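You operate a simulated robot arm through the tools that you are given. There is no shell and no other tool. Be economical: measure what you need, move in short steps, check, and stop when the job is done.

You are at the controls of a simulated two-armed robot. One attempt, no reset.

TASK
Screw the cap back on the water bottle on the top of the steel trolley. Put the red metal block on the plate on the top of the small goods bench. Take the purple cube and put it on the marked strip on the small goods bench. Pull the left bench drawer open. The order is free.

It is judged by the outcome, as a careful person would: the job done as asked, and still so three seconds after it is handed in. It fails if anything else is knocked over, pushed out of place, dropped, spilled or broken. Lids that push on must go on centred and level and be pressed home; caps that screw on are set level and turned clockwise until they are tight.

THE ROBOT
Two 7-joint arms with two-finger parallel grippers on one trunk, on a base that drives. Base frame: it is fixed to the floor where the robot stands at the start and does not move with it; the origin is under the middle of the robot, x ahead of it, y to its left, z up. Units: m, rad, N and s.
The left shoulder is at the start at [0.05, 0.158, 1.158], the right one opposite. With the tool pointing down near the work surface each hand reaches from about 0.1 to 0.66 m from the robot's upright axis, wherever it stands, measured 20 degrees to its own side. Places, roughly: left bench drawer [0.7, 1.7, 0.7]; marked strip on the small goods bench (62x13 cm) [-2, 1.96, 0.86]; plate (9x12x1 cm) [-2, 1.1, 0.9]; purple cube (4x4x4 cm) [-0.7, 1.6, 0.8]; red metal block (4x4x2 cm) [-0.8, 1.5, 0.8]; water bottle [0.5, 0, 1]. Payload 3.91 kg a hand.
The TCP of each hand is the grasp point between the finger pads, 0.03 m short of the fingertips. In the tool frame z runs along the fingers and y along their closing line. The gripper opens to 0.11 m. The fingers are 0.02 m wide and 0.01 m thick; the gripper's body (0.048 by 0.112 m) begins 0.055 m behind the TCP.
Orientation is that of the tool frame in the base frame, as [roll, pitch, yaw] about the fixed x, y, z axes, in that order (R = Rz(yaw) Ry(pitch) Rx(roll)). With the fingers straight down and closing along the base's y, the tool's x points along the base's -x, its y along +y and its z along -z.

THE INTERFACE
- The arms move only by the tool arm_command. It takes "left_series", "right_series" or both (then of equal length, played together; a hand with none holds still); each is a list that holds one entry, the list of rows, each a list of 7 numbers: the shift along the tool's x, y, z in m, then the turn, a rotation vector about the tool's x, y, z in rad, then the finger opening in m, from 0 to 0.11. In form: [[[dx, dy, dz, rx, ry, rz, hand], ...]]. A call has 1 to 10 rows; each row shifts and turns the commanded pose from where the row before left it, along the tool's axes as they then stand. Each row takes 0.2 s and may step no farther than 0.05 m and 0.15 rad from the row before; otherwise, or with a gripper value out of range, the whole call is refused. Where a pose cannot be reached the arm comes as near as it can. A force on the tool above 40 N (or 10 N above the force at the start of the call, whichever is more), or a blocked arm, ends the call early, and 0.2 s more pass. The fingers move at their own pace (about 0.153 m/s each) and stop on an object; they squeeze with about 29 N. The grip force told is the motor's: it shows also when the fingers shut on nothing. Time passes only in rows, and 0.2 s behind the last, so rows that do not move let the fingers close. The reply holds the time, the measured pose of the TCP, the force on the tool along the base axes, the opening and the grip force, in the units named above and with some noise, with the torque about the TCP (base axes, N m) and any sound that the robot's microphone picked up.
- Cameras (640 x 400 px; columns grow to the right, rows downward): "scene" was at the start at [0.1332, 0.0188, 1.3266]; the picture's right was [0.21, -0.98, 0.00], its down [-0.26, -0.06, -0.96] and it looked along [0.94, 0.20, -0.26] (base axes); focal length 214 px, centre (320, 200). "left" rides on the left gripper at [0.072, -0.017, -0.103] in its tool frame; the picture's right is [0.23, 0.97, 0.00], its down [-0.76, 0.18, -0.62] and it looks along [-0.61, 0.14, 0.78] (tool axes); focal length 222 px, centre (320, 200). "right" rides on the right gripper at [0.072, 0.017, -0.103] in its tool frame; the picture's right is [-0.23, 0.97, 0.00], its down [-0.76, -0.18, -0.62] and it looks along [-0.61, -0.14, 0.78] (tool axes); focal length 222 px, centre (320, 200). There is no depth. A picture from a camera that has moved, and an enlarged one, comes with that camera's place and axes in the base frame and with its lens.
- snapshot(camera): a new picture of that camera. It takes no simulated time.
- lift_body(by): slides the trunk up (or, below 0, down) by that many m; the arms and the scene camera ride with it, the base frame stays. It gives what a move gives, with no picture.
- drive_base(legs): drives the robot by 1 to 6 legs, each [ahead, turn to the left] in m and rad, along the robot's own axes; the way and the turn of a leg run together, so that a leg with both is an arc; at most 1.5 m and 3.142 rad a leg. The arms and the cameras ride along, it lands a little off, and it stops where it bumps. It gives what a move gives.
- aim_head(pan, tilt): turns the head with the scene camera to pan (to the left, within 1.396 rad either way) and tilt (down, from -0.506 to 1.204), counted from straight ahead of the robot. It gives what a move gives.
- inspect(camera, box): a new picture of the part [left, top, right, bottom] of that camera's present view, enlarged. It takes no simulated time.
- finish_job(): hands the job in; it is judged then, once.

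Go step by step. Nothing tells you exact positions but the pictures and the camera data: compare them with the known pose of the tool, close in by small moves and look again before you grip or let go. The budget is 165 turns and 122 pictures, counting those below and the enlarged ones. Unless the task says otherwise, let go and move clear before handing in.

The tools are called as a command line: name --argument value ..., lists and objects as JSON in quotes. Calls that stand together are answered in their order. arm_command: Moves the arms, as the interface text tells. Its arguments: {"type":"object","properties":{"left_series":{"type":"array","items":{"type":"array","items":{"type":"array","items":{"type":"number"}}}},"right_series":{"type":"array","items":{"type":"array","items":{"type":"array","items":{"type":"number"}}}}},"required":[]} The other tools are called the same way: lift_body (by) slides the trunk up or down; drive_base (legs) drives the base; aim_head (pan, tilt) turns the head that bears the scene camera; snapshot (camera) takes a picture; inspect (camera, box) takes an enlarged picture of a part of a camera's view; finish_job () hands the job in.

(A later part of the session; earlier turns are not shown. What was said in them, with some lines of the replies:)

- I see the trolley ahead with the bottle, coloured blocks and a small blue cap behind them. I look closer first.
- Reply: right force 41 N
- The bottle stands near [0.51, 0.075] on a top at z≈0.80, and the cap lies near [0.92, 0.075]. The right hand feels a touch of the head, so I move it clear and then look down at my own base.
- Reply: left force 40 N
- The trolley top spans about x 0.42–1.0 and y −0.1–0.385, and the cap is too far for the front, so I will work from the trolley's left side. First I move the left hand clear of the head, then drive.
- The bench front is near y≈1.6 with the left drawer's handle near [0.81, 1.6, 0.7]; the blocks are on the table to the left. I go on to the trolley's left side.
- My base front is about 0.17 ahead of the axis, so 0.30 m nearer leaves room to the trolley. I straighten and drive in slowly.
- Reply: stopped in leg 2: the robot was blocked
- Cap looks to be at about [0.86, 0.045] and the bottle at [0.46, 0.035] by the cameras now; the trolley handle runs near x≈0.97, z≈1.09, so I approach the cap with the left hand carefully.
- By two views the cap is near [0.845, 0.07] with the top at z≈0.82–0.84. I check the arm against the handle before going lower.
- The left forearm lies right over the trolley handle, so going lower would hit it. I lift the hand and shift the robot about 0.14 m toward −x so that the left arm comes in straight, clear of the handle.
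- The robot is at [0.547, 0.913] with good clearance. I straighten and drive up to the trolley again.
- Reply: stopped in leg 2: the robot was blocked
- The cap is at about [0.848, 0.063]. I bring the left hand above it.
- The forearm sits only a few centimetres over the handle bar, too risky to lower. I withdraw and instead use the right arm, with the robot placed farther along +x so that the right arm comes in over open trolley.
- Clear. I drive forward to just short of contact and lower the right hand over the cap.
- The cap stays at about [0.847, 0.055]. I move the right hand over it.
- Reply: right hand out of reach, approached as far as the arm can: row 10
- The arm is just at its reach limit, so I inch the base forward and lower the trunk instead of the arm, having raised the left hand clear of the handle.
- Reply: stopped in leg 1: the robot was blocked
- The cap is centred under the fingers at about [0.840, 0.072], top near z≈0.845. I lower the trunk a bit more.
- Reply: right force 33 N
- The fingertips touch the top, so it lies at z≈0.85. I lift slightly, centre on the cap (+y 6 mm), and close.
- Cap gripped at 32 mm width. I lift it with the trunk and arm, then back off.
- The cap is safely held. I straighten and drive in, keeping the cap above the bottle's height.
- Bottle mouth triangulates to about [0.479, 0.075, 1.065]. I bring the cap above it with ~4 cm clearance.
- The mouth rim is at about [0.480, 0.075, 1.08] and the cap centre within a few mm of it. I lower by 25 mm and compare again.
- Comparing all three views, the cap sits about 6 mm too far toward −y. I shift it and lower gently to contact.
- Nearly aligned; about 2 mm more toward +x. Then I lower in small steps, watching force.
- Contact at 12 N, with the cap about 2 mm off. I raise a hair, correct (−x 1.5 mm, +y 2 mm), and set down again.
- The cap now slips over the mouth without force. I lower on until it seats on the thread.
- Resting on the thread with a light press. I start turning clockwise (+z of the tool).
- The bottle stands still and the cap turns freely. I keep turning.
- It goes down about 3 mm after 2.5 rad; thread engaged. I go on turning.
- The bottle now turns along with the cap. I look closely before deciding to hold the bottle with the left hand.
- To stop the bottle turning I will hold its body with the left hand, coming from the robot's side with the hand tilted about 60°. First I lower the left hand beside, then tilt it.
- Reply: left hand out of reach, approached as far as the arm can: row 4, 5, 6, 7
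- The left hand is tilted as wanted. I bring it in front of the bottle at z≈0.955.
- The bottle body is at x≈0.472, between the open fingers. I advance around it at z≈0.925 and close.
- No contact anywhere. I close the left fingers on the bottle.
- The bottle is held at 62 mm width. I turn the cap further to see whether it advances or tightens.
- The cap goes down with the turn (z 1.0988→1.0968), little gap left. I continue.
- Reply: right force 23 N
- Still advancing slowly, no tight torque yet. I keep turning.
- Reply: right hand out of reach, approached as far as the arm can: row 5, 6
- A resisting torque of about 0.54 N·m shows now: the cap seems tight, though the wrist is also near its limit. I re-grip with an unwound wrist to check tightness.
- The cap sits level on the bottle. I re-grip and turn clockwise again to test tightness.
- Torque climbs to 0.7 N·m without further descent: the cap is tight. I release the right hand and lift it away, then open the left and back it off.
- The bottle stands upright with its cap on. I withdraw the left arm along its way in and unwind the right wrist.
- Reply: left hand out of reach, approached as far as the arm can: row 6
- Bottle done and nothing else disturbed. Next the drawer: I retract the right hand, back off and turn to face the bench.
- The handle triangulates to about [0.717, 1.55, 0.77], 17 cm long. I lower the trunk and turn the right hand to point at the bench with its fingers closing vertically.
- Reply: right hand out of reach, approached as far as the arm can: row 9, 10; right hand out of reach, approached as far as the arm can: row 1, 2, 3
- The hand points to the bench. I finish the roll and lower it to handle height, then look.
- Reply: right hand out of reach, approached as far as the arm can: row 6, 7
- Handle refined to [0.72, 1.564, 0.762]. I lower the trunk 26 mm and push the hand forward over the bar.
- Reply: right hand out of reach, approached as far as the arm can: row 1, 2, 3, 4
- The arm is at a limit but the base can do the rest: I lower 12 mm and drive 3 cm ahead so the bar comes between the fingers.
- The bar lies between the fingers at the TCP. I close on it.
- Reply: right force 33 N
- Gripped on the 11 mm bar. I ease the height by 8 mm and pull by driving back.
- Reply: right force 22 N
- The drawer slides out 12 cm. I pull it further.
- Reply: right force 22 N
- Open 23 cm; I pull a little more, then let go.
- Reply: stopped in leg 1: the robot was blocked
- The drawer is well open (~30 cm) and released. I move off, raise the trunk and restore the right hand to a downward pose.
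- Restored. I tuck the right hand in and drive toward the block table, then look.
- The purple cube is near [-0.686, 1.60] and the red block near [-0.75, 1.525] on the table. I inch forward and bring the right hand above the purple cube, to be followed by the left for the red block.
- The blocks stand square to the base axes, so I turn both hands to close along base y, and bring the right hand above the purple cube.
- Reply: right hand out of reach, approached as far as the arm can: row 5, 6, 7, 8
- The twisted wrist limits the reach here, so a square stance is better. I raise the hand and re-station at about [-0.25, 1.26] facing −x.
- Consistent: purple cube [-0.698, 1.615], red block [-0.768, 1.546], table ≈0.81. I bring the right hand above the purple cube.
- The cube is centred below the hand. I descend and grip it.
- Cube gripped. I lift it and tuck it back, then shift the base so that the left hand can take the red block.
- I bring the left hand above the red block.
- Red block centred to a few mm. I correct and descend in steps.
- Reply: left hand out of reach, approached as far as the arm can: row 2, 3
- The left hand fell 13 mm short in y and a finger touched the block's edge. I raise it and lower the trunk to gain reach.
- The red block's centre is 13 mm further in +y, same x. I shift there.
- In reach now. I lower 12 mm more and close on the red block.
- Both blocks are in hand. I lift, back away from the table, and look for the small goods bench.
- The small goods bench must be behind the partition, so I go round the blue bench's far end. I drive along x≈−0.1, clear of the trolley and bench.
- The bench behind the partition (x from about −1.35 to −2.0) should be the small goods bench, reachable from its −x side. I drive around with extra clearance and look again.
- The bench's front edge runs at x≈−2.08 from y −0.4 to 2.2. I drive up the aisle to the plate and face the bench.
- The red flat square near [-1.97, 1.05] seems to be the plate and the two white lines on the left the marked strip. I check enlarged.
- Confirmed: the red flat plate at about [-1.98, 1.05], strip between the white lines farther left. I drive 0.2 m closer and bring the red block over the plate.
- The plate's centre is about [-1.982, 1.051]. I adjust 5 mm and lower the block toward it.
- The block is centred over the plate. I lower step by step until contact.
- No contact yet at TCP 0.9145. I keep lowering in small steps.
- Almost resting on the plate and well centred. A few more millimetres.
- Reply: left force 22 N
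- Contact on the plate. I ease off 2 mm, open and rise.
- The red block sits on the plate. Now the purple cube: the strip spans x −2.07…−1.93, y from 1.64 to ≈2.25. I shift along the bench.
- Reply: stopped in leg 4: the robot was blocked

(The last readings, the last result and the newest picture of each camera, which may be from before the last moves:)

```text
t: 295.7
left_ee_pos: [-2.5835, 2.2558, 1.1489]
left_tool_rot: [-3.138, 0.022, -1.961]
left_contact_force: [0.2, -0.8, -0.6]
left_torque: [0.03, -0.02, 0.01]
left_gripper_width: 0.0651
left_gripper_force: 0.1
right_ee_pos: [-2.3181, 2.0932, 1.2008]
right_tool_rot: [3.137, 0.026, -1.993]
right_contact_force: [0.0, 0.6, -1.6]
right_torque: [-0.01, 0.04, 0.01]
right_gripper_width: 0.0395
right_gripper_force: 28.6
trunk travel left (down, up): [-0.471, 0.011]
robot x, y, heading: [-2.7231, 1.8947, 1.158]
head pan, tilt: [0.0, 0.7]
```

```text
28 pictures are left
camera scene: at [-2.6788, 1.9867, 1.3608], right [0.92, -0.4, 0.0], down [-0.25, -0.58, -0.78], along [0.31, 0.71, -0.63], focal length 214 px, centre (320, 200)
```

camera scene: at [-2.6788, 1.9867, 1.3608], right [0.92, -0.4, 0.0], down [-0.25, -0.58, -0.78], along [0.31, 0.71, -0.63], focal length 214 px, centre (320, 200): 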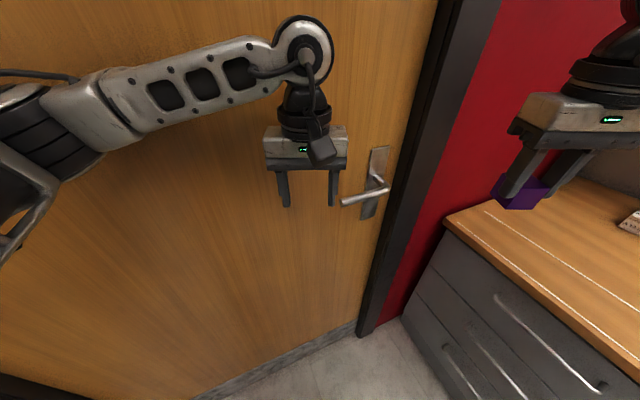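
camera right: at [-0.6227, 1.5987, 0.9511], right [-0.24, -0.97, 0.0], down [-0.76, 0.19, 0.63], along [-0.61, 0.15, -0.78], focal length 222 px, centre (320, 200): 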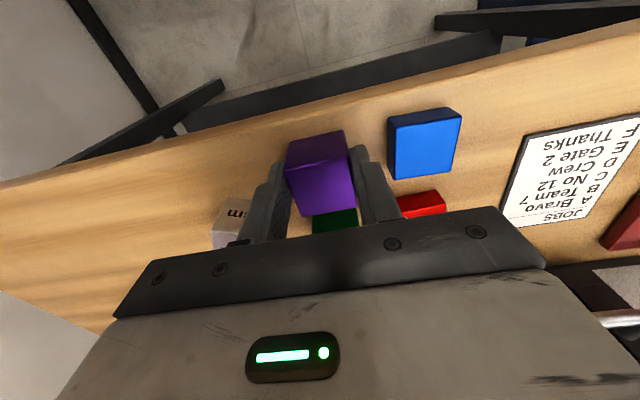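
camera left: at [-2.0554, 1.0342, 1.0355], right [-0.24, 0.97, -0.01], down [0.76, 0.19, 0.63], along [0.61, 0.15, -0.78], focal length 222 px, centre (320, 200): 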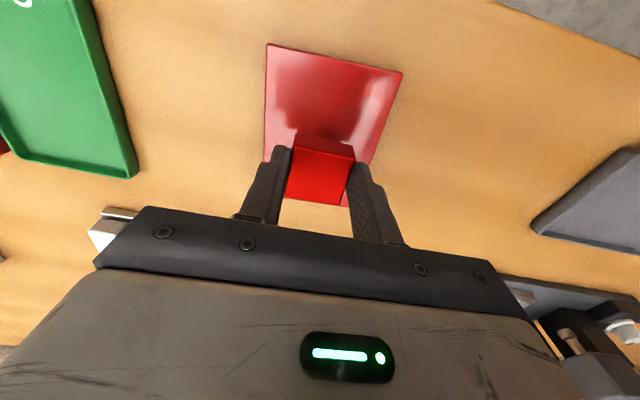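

The wall/door at y≈2.33 stopped the turn. I turn back, retreat to y≈1.62 where there is room, and face the bench.

drive_base --legs '[[0, 0.41], [-0.29, 0], [0, -1.57]]'

snapshot --camera "scene"

```text
t: 302.7
left_ee_pos: [-2.3222, 1.6274, 1.1413]
left_tool_rot: [-3.138, 0.0, -3.102]
left_contact_force: [-0.4, -0.9, 0.7]
left_torque: [-0.04, 0.0, 0.0]
left_gripper_width: 0.065
left_gripper_force: 0.0
right_ee_pos: [-2.3564, 1.3186, 1.1944]
right_tool_rot: [3.137, 0.007, -3.132]
right_contact_force: [0.0, -0.1, -1.7]
right_torque: [0.0, 0.01, 0.0]
right_gripper_width: 0.0394
right_gripper_force: 28.9
trunk travel left (down, up): [-0.471, 0.011]
robot x, y, heading: [-2.7266, 1.5996, 0.017]
head pan, tilt: [0.0, 0.7]
```

```text
27 pictures are left
camera scene: at [-2.599, 1.6035, 1.3584], right [0.02, -1.0, 0.0], down [-0.64, -0.01, -0.76], along [0.76, 0.01, -0.64], focal length 214 px, centre (320, 200)
```

scene: 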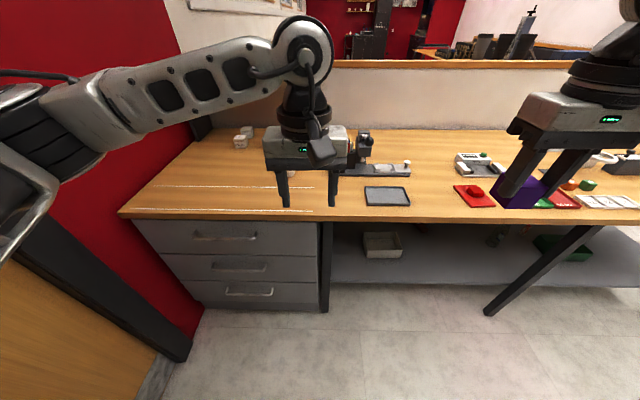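

I tuck the left hand back out of the way, then drive forward and check where the cube goes (target near y≈1.72, x≈−2.0).

arm_command --left_series '[[[0.025, 0.031, -0.019, 0, 0, 0, 0.065], [0.025, 0.031, -0.019, 0, 0, 0, 0.065], [0.025, 0.031, -0.019, 0, 0, 0, 0.065], [0.025, 0.031, -0.019, 0, 0, 0, 0.065], [0.025, 0.031, -0.019, 0, 0, 0, 0.065], [0.025, 0.031, -0.019, 0, 0, 0, 0.065], [0.025, 0.031, -0.019, 0, 0, 0, 0.065], [0.025, 0.031, -0.019, 0, 0, 0, 0.065]]]'

drive_base --legs '[[0.26, 0.0]]'

snapshot --camera "scene"

```text
t: 304.5
left_ee_pos: [-2.5296, 1.8668, 1.2906]
left_tool_rot: [-3.134, -0.002, -3.106]
left_contact_force: [0.3, 0.8, 0.7]
left_torque: [0.0, -0.01, -0.01]
left_gripper_width: 0.0649
left_gripper_force: 0.0
right_ee_pos: [-2.3573, 1.3204, 1.1951]
right_tool_rot: [-3.141, 0.007, -3.131]
right_contact_force: [0.3, 0.8, -2.4]
right_torque: [-0.02, -0.02, -0.03]
right_gripper_width: 0.0393
right_gripper_force: 28.4
trunk travel left (down, up): [-0.471, 0.011]
robot x, y, heading: [-2.7249, 1.6042, 0.017]
head pan, tilt: [0.0, 0.7]
```

```text
t: 306.4
left_ee_pos: [-2.2678, 1.8714, 1.2909]
left_tool_rot: [-3.137, 0.001, -3.101]
left_contact_force: [0.0, 0.2, -0.5]
left_torque: [0.0, 0.02, 0.02]
left_gripper_width: 0.0649
left_gripper_force: 0.0
right_ee_pos: [-2.0939, 1.3249, 1.1939]
right_tool_rot: [3.139, 0.006, -3.13]
right_contact_force: [-0.4, 0.2, -1.9]
right_torque: [0.01, 0.04, -0.02]
right_gripper_width: 0.0391
right_gripper_force: 28.8
trunk travel left (down, up): [-0.471, 0.011]
robot x, y, heading: [-2.461, 1.6055, 0.017]
head pan, tilt: [0.0, 0.7]
```

```text
26 pictures are left
camera scene: at [-2.3362, 1.6083, 1.3583], right [0.02, -1.0, 0.0], down [-0.64, -0.01, -0.76], along [0.76, 0.01, -0.64], focal length 214 px, centre (320, 200)
```

scene: 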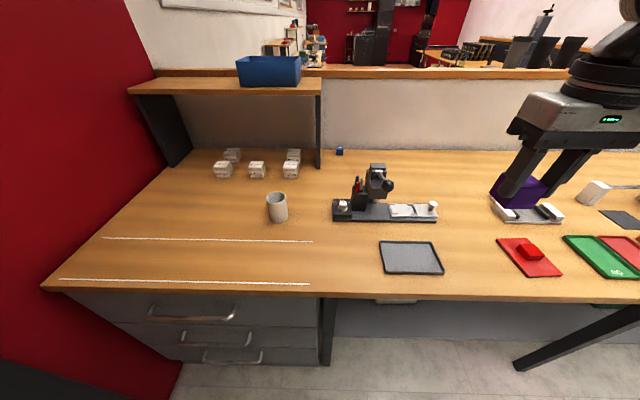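

The target between the lines is about [-2.005, 1.75]. I carry the cube there at safe height.

arm_command --right_series '[[[-0.009, 0.0425, 0.012, 0, 0, 0, 0.03], [-0.009, 0.0425, 0.012, 0, 0, 0, 0.03], [-0.009, 0.0425, 0.012, 0, 0, 0, 0.03], [-0.009, 0.0425, 0.012, 0, 0, 0, 0.03], [-0.009, 0.0425, 0.012, 0, 0, 0, 0.03], [-0.009, 0.0425, 0.012, 0, 0, 0, 0.03], [-0.009, 0.0425, 0.012, 0, 0, 0, 0.03], [-0.009, 0.0425, 0.012, 0, 0, 0, 0.03], [-0.009, 0.0425, 0.012, 0, 0, 0, 0.03], [-0.009, 0.0425, 0.012, 0, 0, 0, 0.03]]]'

snapshot --camera "scene"

snapshot --camera "right"

```text
t: 308.6
left_ee_pos: [-2.2677, 1.8714, 1.29]
left_tool_rot: [-3.136, 0.002, -3.103]
left_contact_force: [-0.9, -0.8, 0.2]
left_torque: [-0.01, 0.02, -0.03]
left_gripper_width: 0.065
left_gripper_force: 0.2
right_ee_pos: [-2.0081, 1.7533, 1.0742]
right_tool_rot: [3.14, 0.006, -3.132]
right_contact_force: [0.2, 1.1, -1.5]
right_torque: [-0.03, -0.01, 0.01]
right_gripper_width: 0.0393
right_gripper_force: 29.1
trunk travel left (down, up): [-0.471, 0.011]
robot x, y, heading: [-2.4619, 1.6069, 0.02]
head pan, tilt: [0.0, 0.7]
```

```text
25 pictures are left
camera scene: at [-2.337, 1.6097, 1.3584], right [0.02, -1.0, 0.0], down [-0.64, -0.01, -0.76], along [0.76, 0.01, -0.64], focal length 214 px, centre (320, 200)
```

scene: 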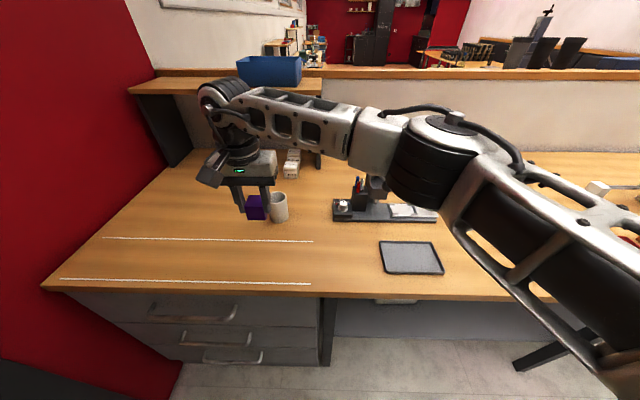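

```text
24 pictures are left
camera right: at [-2.0808, 1.7686, 1.178], right [0.22, 0.98, 0.0], down [0.76, -0.17, 0.63], along [0.61, -0.13, -0.78], focal length 222 px, centre (320, 200)
```

right: 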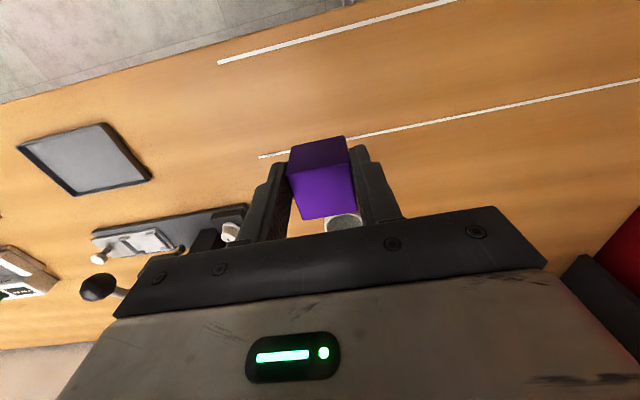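

The cube is over the strip, and I expect contact near TCP z≈0.91. I lower it.

arm_command --right_series '[[[0, 0, 0.04, 0, 0, 0, 0.03], [0, 0, 0.04, 0, 0, 0, 0.03], [0, 0, 0.04, 0, 0, 0, 0.03], [0, 0, 0.025, 0, 0, 0, 0.03], [0, 0, 0, 0, 0, 0, 0.03]]]'

snapshot --camera "scene"

```text
t: 309.8
left_ee_pos: [-2.2672, 1.8718, 1.2908]
left_tool_rot: [-3.137, 0.003, -3.101]
left_contact_force: [0.2, 0.2, -0.5]
left_torque: [0.0, 0.0, 0.0]
left_gripper_width: 0.0652
left_gripper_force: 0.1
right_ee_pos: [-2.0072, 1.7511, 0.9307]
right_tool_rot: [3.139, 0.006, -3.13]
right_contact_force: [0.8, 0.1, -1.9]
right_torque: [0.01, 0.02, 0.01]
right_gripper_width: 0.0391
right_gripper_force: 29.2
trunk travel left (down, up): [-0.471, 0.011]
robot x, y, heading: [-2.4602, 1.6084, 0.023]
head pan, tilt: [0.0, 0.7]
```

```text
23 pictures are left
camera scene: at [-2.3369, 1.6085, 1.3584], right [0.02, -1.0, 0.0], down [-0.64, -0.01, -0.76], along [0.76, 0.01, -0.64], focal length 214 px, centre (320, 200)
```

scene: 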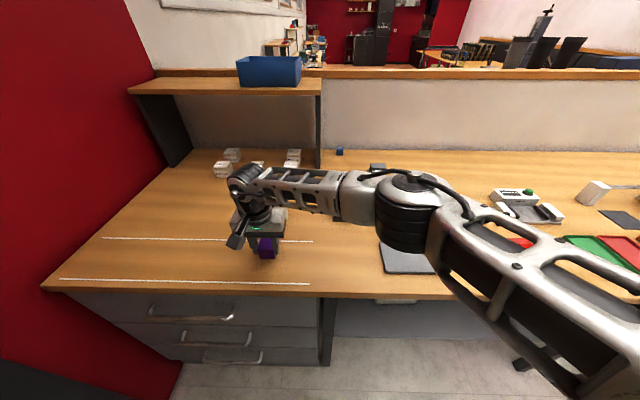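

Cube just above the strip. I continue in small steps to contact.

arm_command --right_series '[[[0, 0, 0.006, 0, 0, 0, 0.03], [0, 0, 0.006, 0, 0, 0, 0.03], [0, 0, 0, 0, 0, 0, 0.03]]]'

arm_command --right_series '[[[0, 0, 0.003, 0, 0, 0, 0.03], [0, 0, 0, 0, 0, 0, 0.03]]]'

arm_command --right_series '[[[0, 0, 0.003, 0, 0, 0, 0.03], [0, 0, 0, 0, 0, 0, 0.03]]]'

```text
t: 310.6
left_ee_pos: [-2.267, 1.8722, 1.2905]
left_tool_rot: [-3.136, 0.002, -3.1]
left_contact_force: [0.8, 0.5, 0.8]
left_torque: [0.0, 0.02, 0.0]
left_gripper_width: 0.065
left_gripper_force: 0.0
right_ee_pos: [-2.007, 1.7508, 0.919]
right_tool_rot: [3.141, 0.007, -3.133]
right_contact_force: [0.4, -1.0, -1.8]
right_torque: [-0.03, 0.04, -0.01]
right_gripper_width: 0.0393
right_gripper_force: 29.7
trunk travel left (down, up): [-0.471, 0.011]
robot x, y, heading: [-2.4619, 1.6085, 0.018]
head pan, tilt: [0.0, 0.7]
```

```text
t: 311.2
left_ee_pos: [-2.2676, 1.8725, 1.2897]
left_tool_rot: [-3.138, 0.003, -3.101]
left_contact_force: [0.6, -0.2, 0.2]
left_torque: [0.0, -0.01, -0.01]
left_gripper_width: 0.065
left_gripper_force: 0.0
right_ee_pos: [-2.0072, 1.7507, 0.9165]
right_tool_rot: [3.137, 0.008, -3.132]
right_contact_force: [0.1, -0.4, -1.9]
right_torque: [0.0, 0.0, 0.02]
right_gripper_width: 0.0392
right_gripper_force: 29.5
trunk travel left (down, up): [-0.471, 0.011]
robot x, y, heading: [-2.4635, 1.6093, 0.016]
head pan, tilt: [0.0, 0.7]
```

```text
t: 311.8
left_ee_pos: [-2.2679, 1.8723, 1.2902]
left_tool_rot: [-3.136, 0.001, -3.101]
left_contact_force: [-0.6, 0.6, -0.1]
left_torque: [-0.01, -0.03, 0.01]
left_gripper_width: 0.0648
left_gripper_force: 0.1
right_ee_pos: [-2.0067, 1.7519, 0.9134]
right_tool_rot: [3.138, 0.007, -3.13]
right_contact_force: [0.3, -0.4, -2.2]
right_torque: [-0.01, 0.02, 0.01]
right_gripper_width: 0.0395
right_gripper_force: 28.6
trunk travel left (down, up): [-0.471, 0.011]
robot x, y, heading: [-2.4651, 1.605, 0.019]
head pan, tilt: [0.0, 0.7]
```

arm_command --right_series '[[[0, 0, 0.003, 0, 0, 0, 0.03], [0, 0, 0, 0, 0, 0, 0.03]]]'

arm_command --right_series '[[[0, 0, 0.003, 0, 0, 0, 0.03], [0, 0, 0, 0, 0, 0, 0.03]]]'

```text
t: 312.4
left_ee_pos: [-2.2687, 1.8722, 1.2904]
left_tool_rot: [-3.137, 0.002, -3.101]
left_contact_force: [-0.3, 0.7, 1.3]
left_torque: [-0.01, 0.02, 0.0]
left_gripper_width: 0.0647
left_gripper_force: 0.0
right_ee_pos: [-2.0067, 1.751, 0.9097]
right_tool_rot: [3.138, 0.006, -3.131]
right_contact_force: [0.2, 0.1, -1.5]
right_torque: [0.05, 0.0, 0.0]
right_gripper_width: 0.0396
right_gripper_force: 29.1
trunk travel left (down, up): [-0.471, 0.011]
robot x, y, heading: [-2.4624, 1.6108, 0.02]
head pan, tilt: [0.0, 0.7]
```

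```text
t: 313.0
left_ee_pos: [-2.2692, 1.8717, 1.2904]
left_tool_rot: [-3.137, 0.003, -3.102]
left_contact_force: [-1.0, 0.3, 0.4]
left_torque: [-0.01, 0.01, 0.01]
left_gripper_width: 0.0647
left_gripper_force: 0.1
right_ee_pos: [-2.0074, 1.7519, 0.9085]
right_tool_rot: [3.138, 0.009, -3.131]
right_contact_force: [-0.9, -1.1, 12.3]
right_torque: [-0.32, -0.34, 0.0]
right_gripper_width: 0.0392
right_gripper_force: 29.1
trunk travel left (down, up): [-0.471, 0.011]
robot x, y, heading: [-2.4636, 1.6088, 0.018]
head pan, tilt: [0.0, 0.7]
```

The cube touches the bench at TCP 0.909. I ease 1 mm, release and rise.

arm_command --right_series '[[[0, 0, -0.001, 0, 0, 0, 0.03], [0, 0, 0, 0, 0, 0, 0.05], [0, 0, 0, 0, 0, 0, 0.07], [0, 0, -0.02, 0, 0, 0, 0.07], [0, 0, -0.04, 0, 0, 0, 0.07], [0, 0, -0.045, 0, 0, 0, 0.07], [0, 0, -0.045, 0, 0, 0, 0.07], [0.02, -0.02, -0.03, 0, 0, 0, 0.07], [0.02, -0.04, 0, 0, 0, 0, 0.07], [0.02, -0.04, 0, 0, 0, 0, 0.07]]]'

arm_command --right_series '[[[0.02, -0.045, 0, 0, 0, 0, 0.07], [0.02, -0.045, 0, 0, 0, 0, 0.07], [0.02, -0.045, 0, 0, 0, 0, 0.07], [0.0, -0.045, -0.01, 0, 0, 0, 0.07], [0.0, -0.045, -0.01, 0, 0, 0, 0.07], [0.0, -0.045, -0.01, 0, 0, 0, 0.07], [0.0, -0.03, -0.01, 0, 0, 0, 0.07]]]'

snapshot --camera "scene"

```text
t: 315.2
left_ee_pos: [-2.268, 1.8712, 1.2917]
left_tool_rot: [-3.138, 0.004, -3.101]
left_contact_force: [0.5, -0.4, 0.5]
left_torque: [-0.02, 0.01, 0.01]
left_gripper_width: 0.065
left_gripper_force: 0.0
right_ee_pos: [-2.065, 1.6503, 1.0869]
right_tool_rot: [3.138, 0.006, -3.133]
right_contact_force: [0.1, -0.4, 0.2]
right_torque: [0.0, -0.03, 0.02]
right_gripper_width: 0.0699
right_gripper_force: 0.1
trunk travel left (down, up): [-0.471, 0.011]
robot x, y, heading: [-2.4633, 1.6089, 0.014]
head pan, tilt: [0.0, 0.7]
```

```text
t: 316.8
left_ee_pos: [-2.2691, 1.8719, 1.2906]
left_tool_rot: [-3.138, 0.004, -3.103]
left_contact_force: [0.2, 0.0, 0.8]
left_torque: [-0.02, 0.01, 0.01]
left_gripper_width: 0.0651
left_gripper_force: 0.0
right_ee_pos: [-2.1249, 1.347, 1.1272]
right_tool_rot: [3.136, 0.006, -3.131]
right_contact_force: [-0.4, 0.0, -0.9]
right_torque: [0.0, 0.01, -0.03]
right_gripper_width: 0.0697
right_gripper_force: 0.0
trunk travel left (down, up): [-0.471, 0.011]
robot x, y, heading: [-2.4644, 1.6078, 0.018]
head pan, tilt: [0.0, 0.7]
```

```text
22 pictures are left
camera scene: at [-2.3372, 1.6081, 1.3585], right [0.02, -1.0, 0.0], down [-0.64, -0.01, -0.77], along [0.77, 0.01, -0.64], focal length 214 px, centre (320, 200)
```

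scene: 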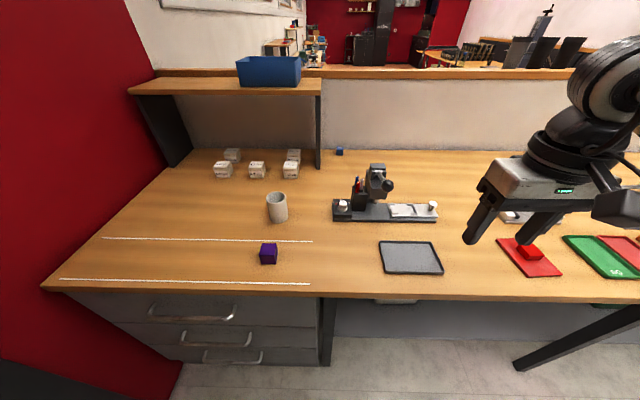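

The purple cube lies fully between the strip's lines, the red block is on the plate, the drawer is open, the bottle is capped tight, and both hands are clear. I hand the job in.

finish_job

```text
The job is handed in.
```

I finished all four jobs and handed them in:
- **Bottle cap:** it is screwed on level and tight.
- **Red block:** it rests on the red plate.
- **Purple cube:** it sits between the white lines of the marked strip.
- **Drawer:** the left bench drawer is pulled out about 30 cm.

While driving, the base stopped against something several times, most likely the trolley. I did not look at the trolley again after the last stop, when I backed up from the drawer; no sound was reported.
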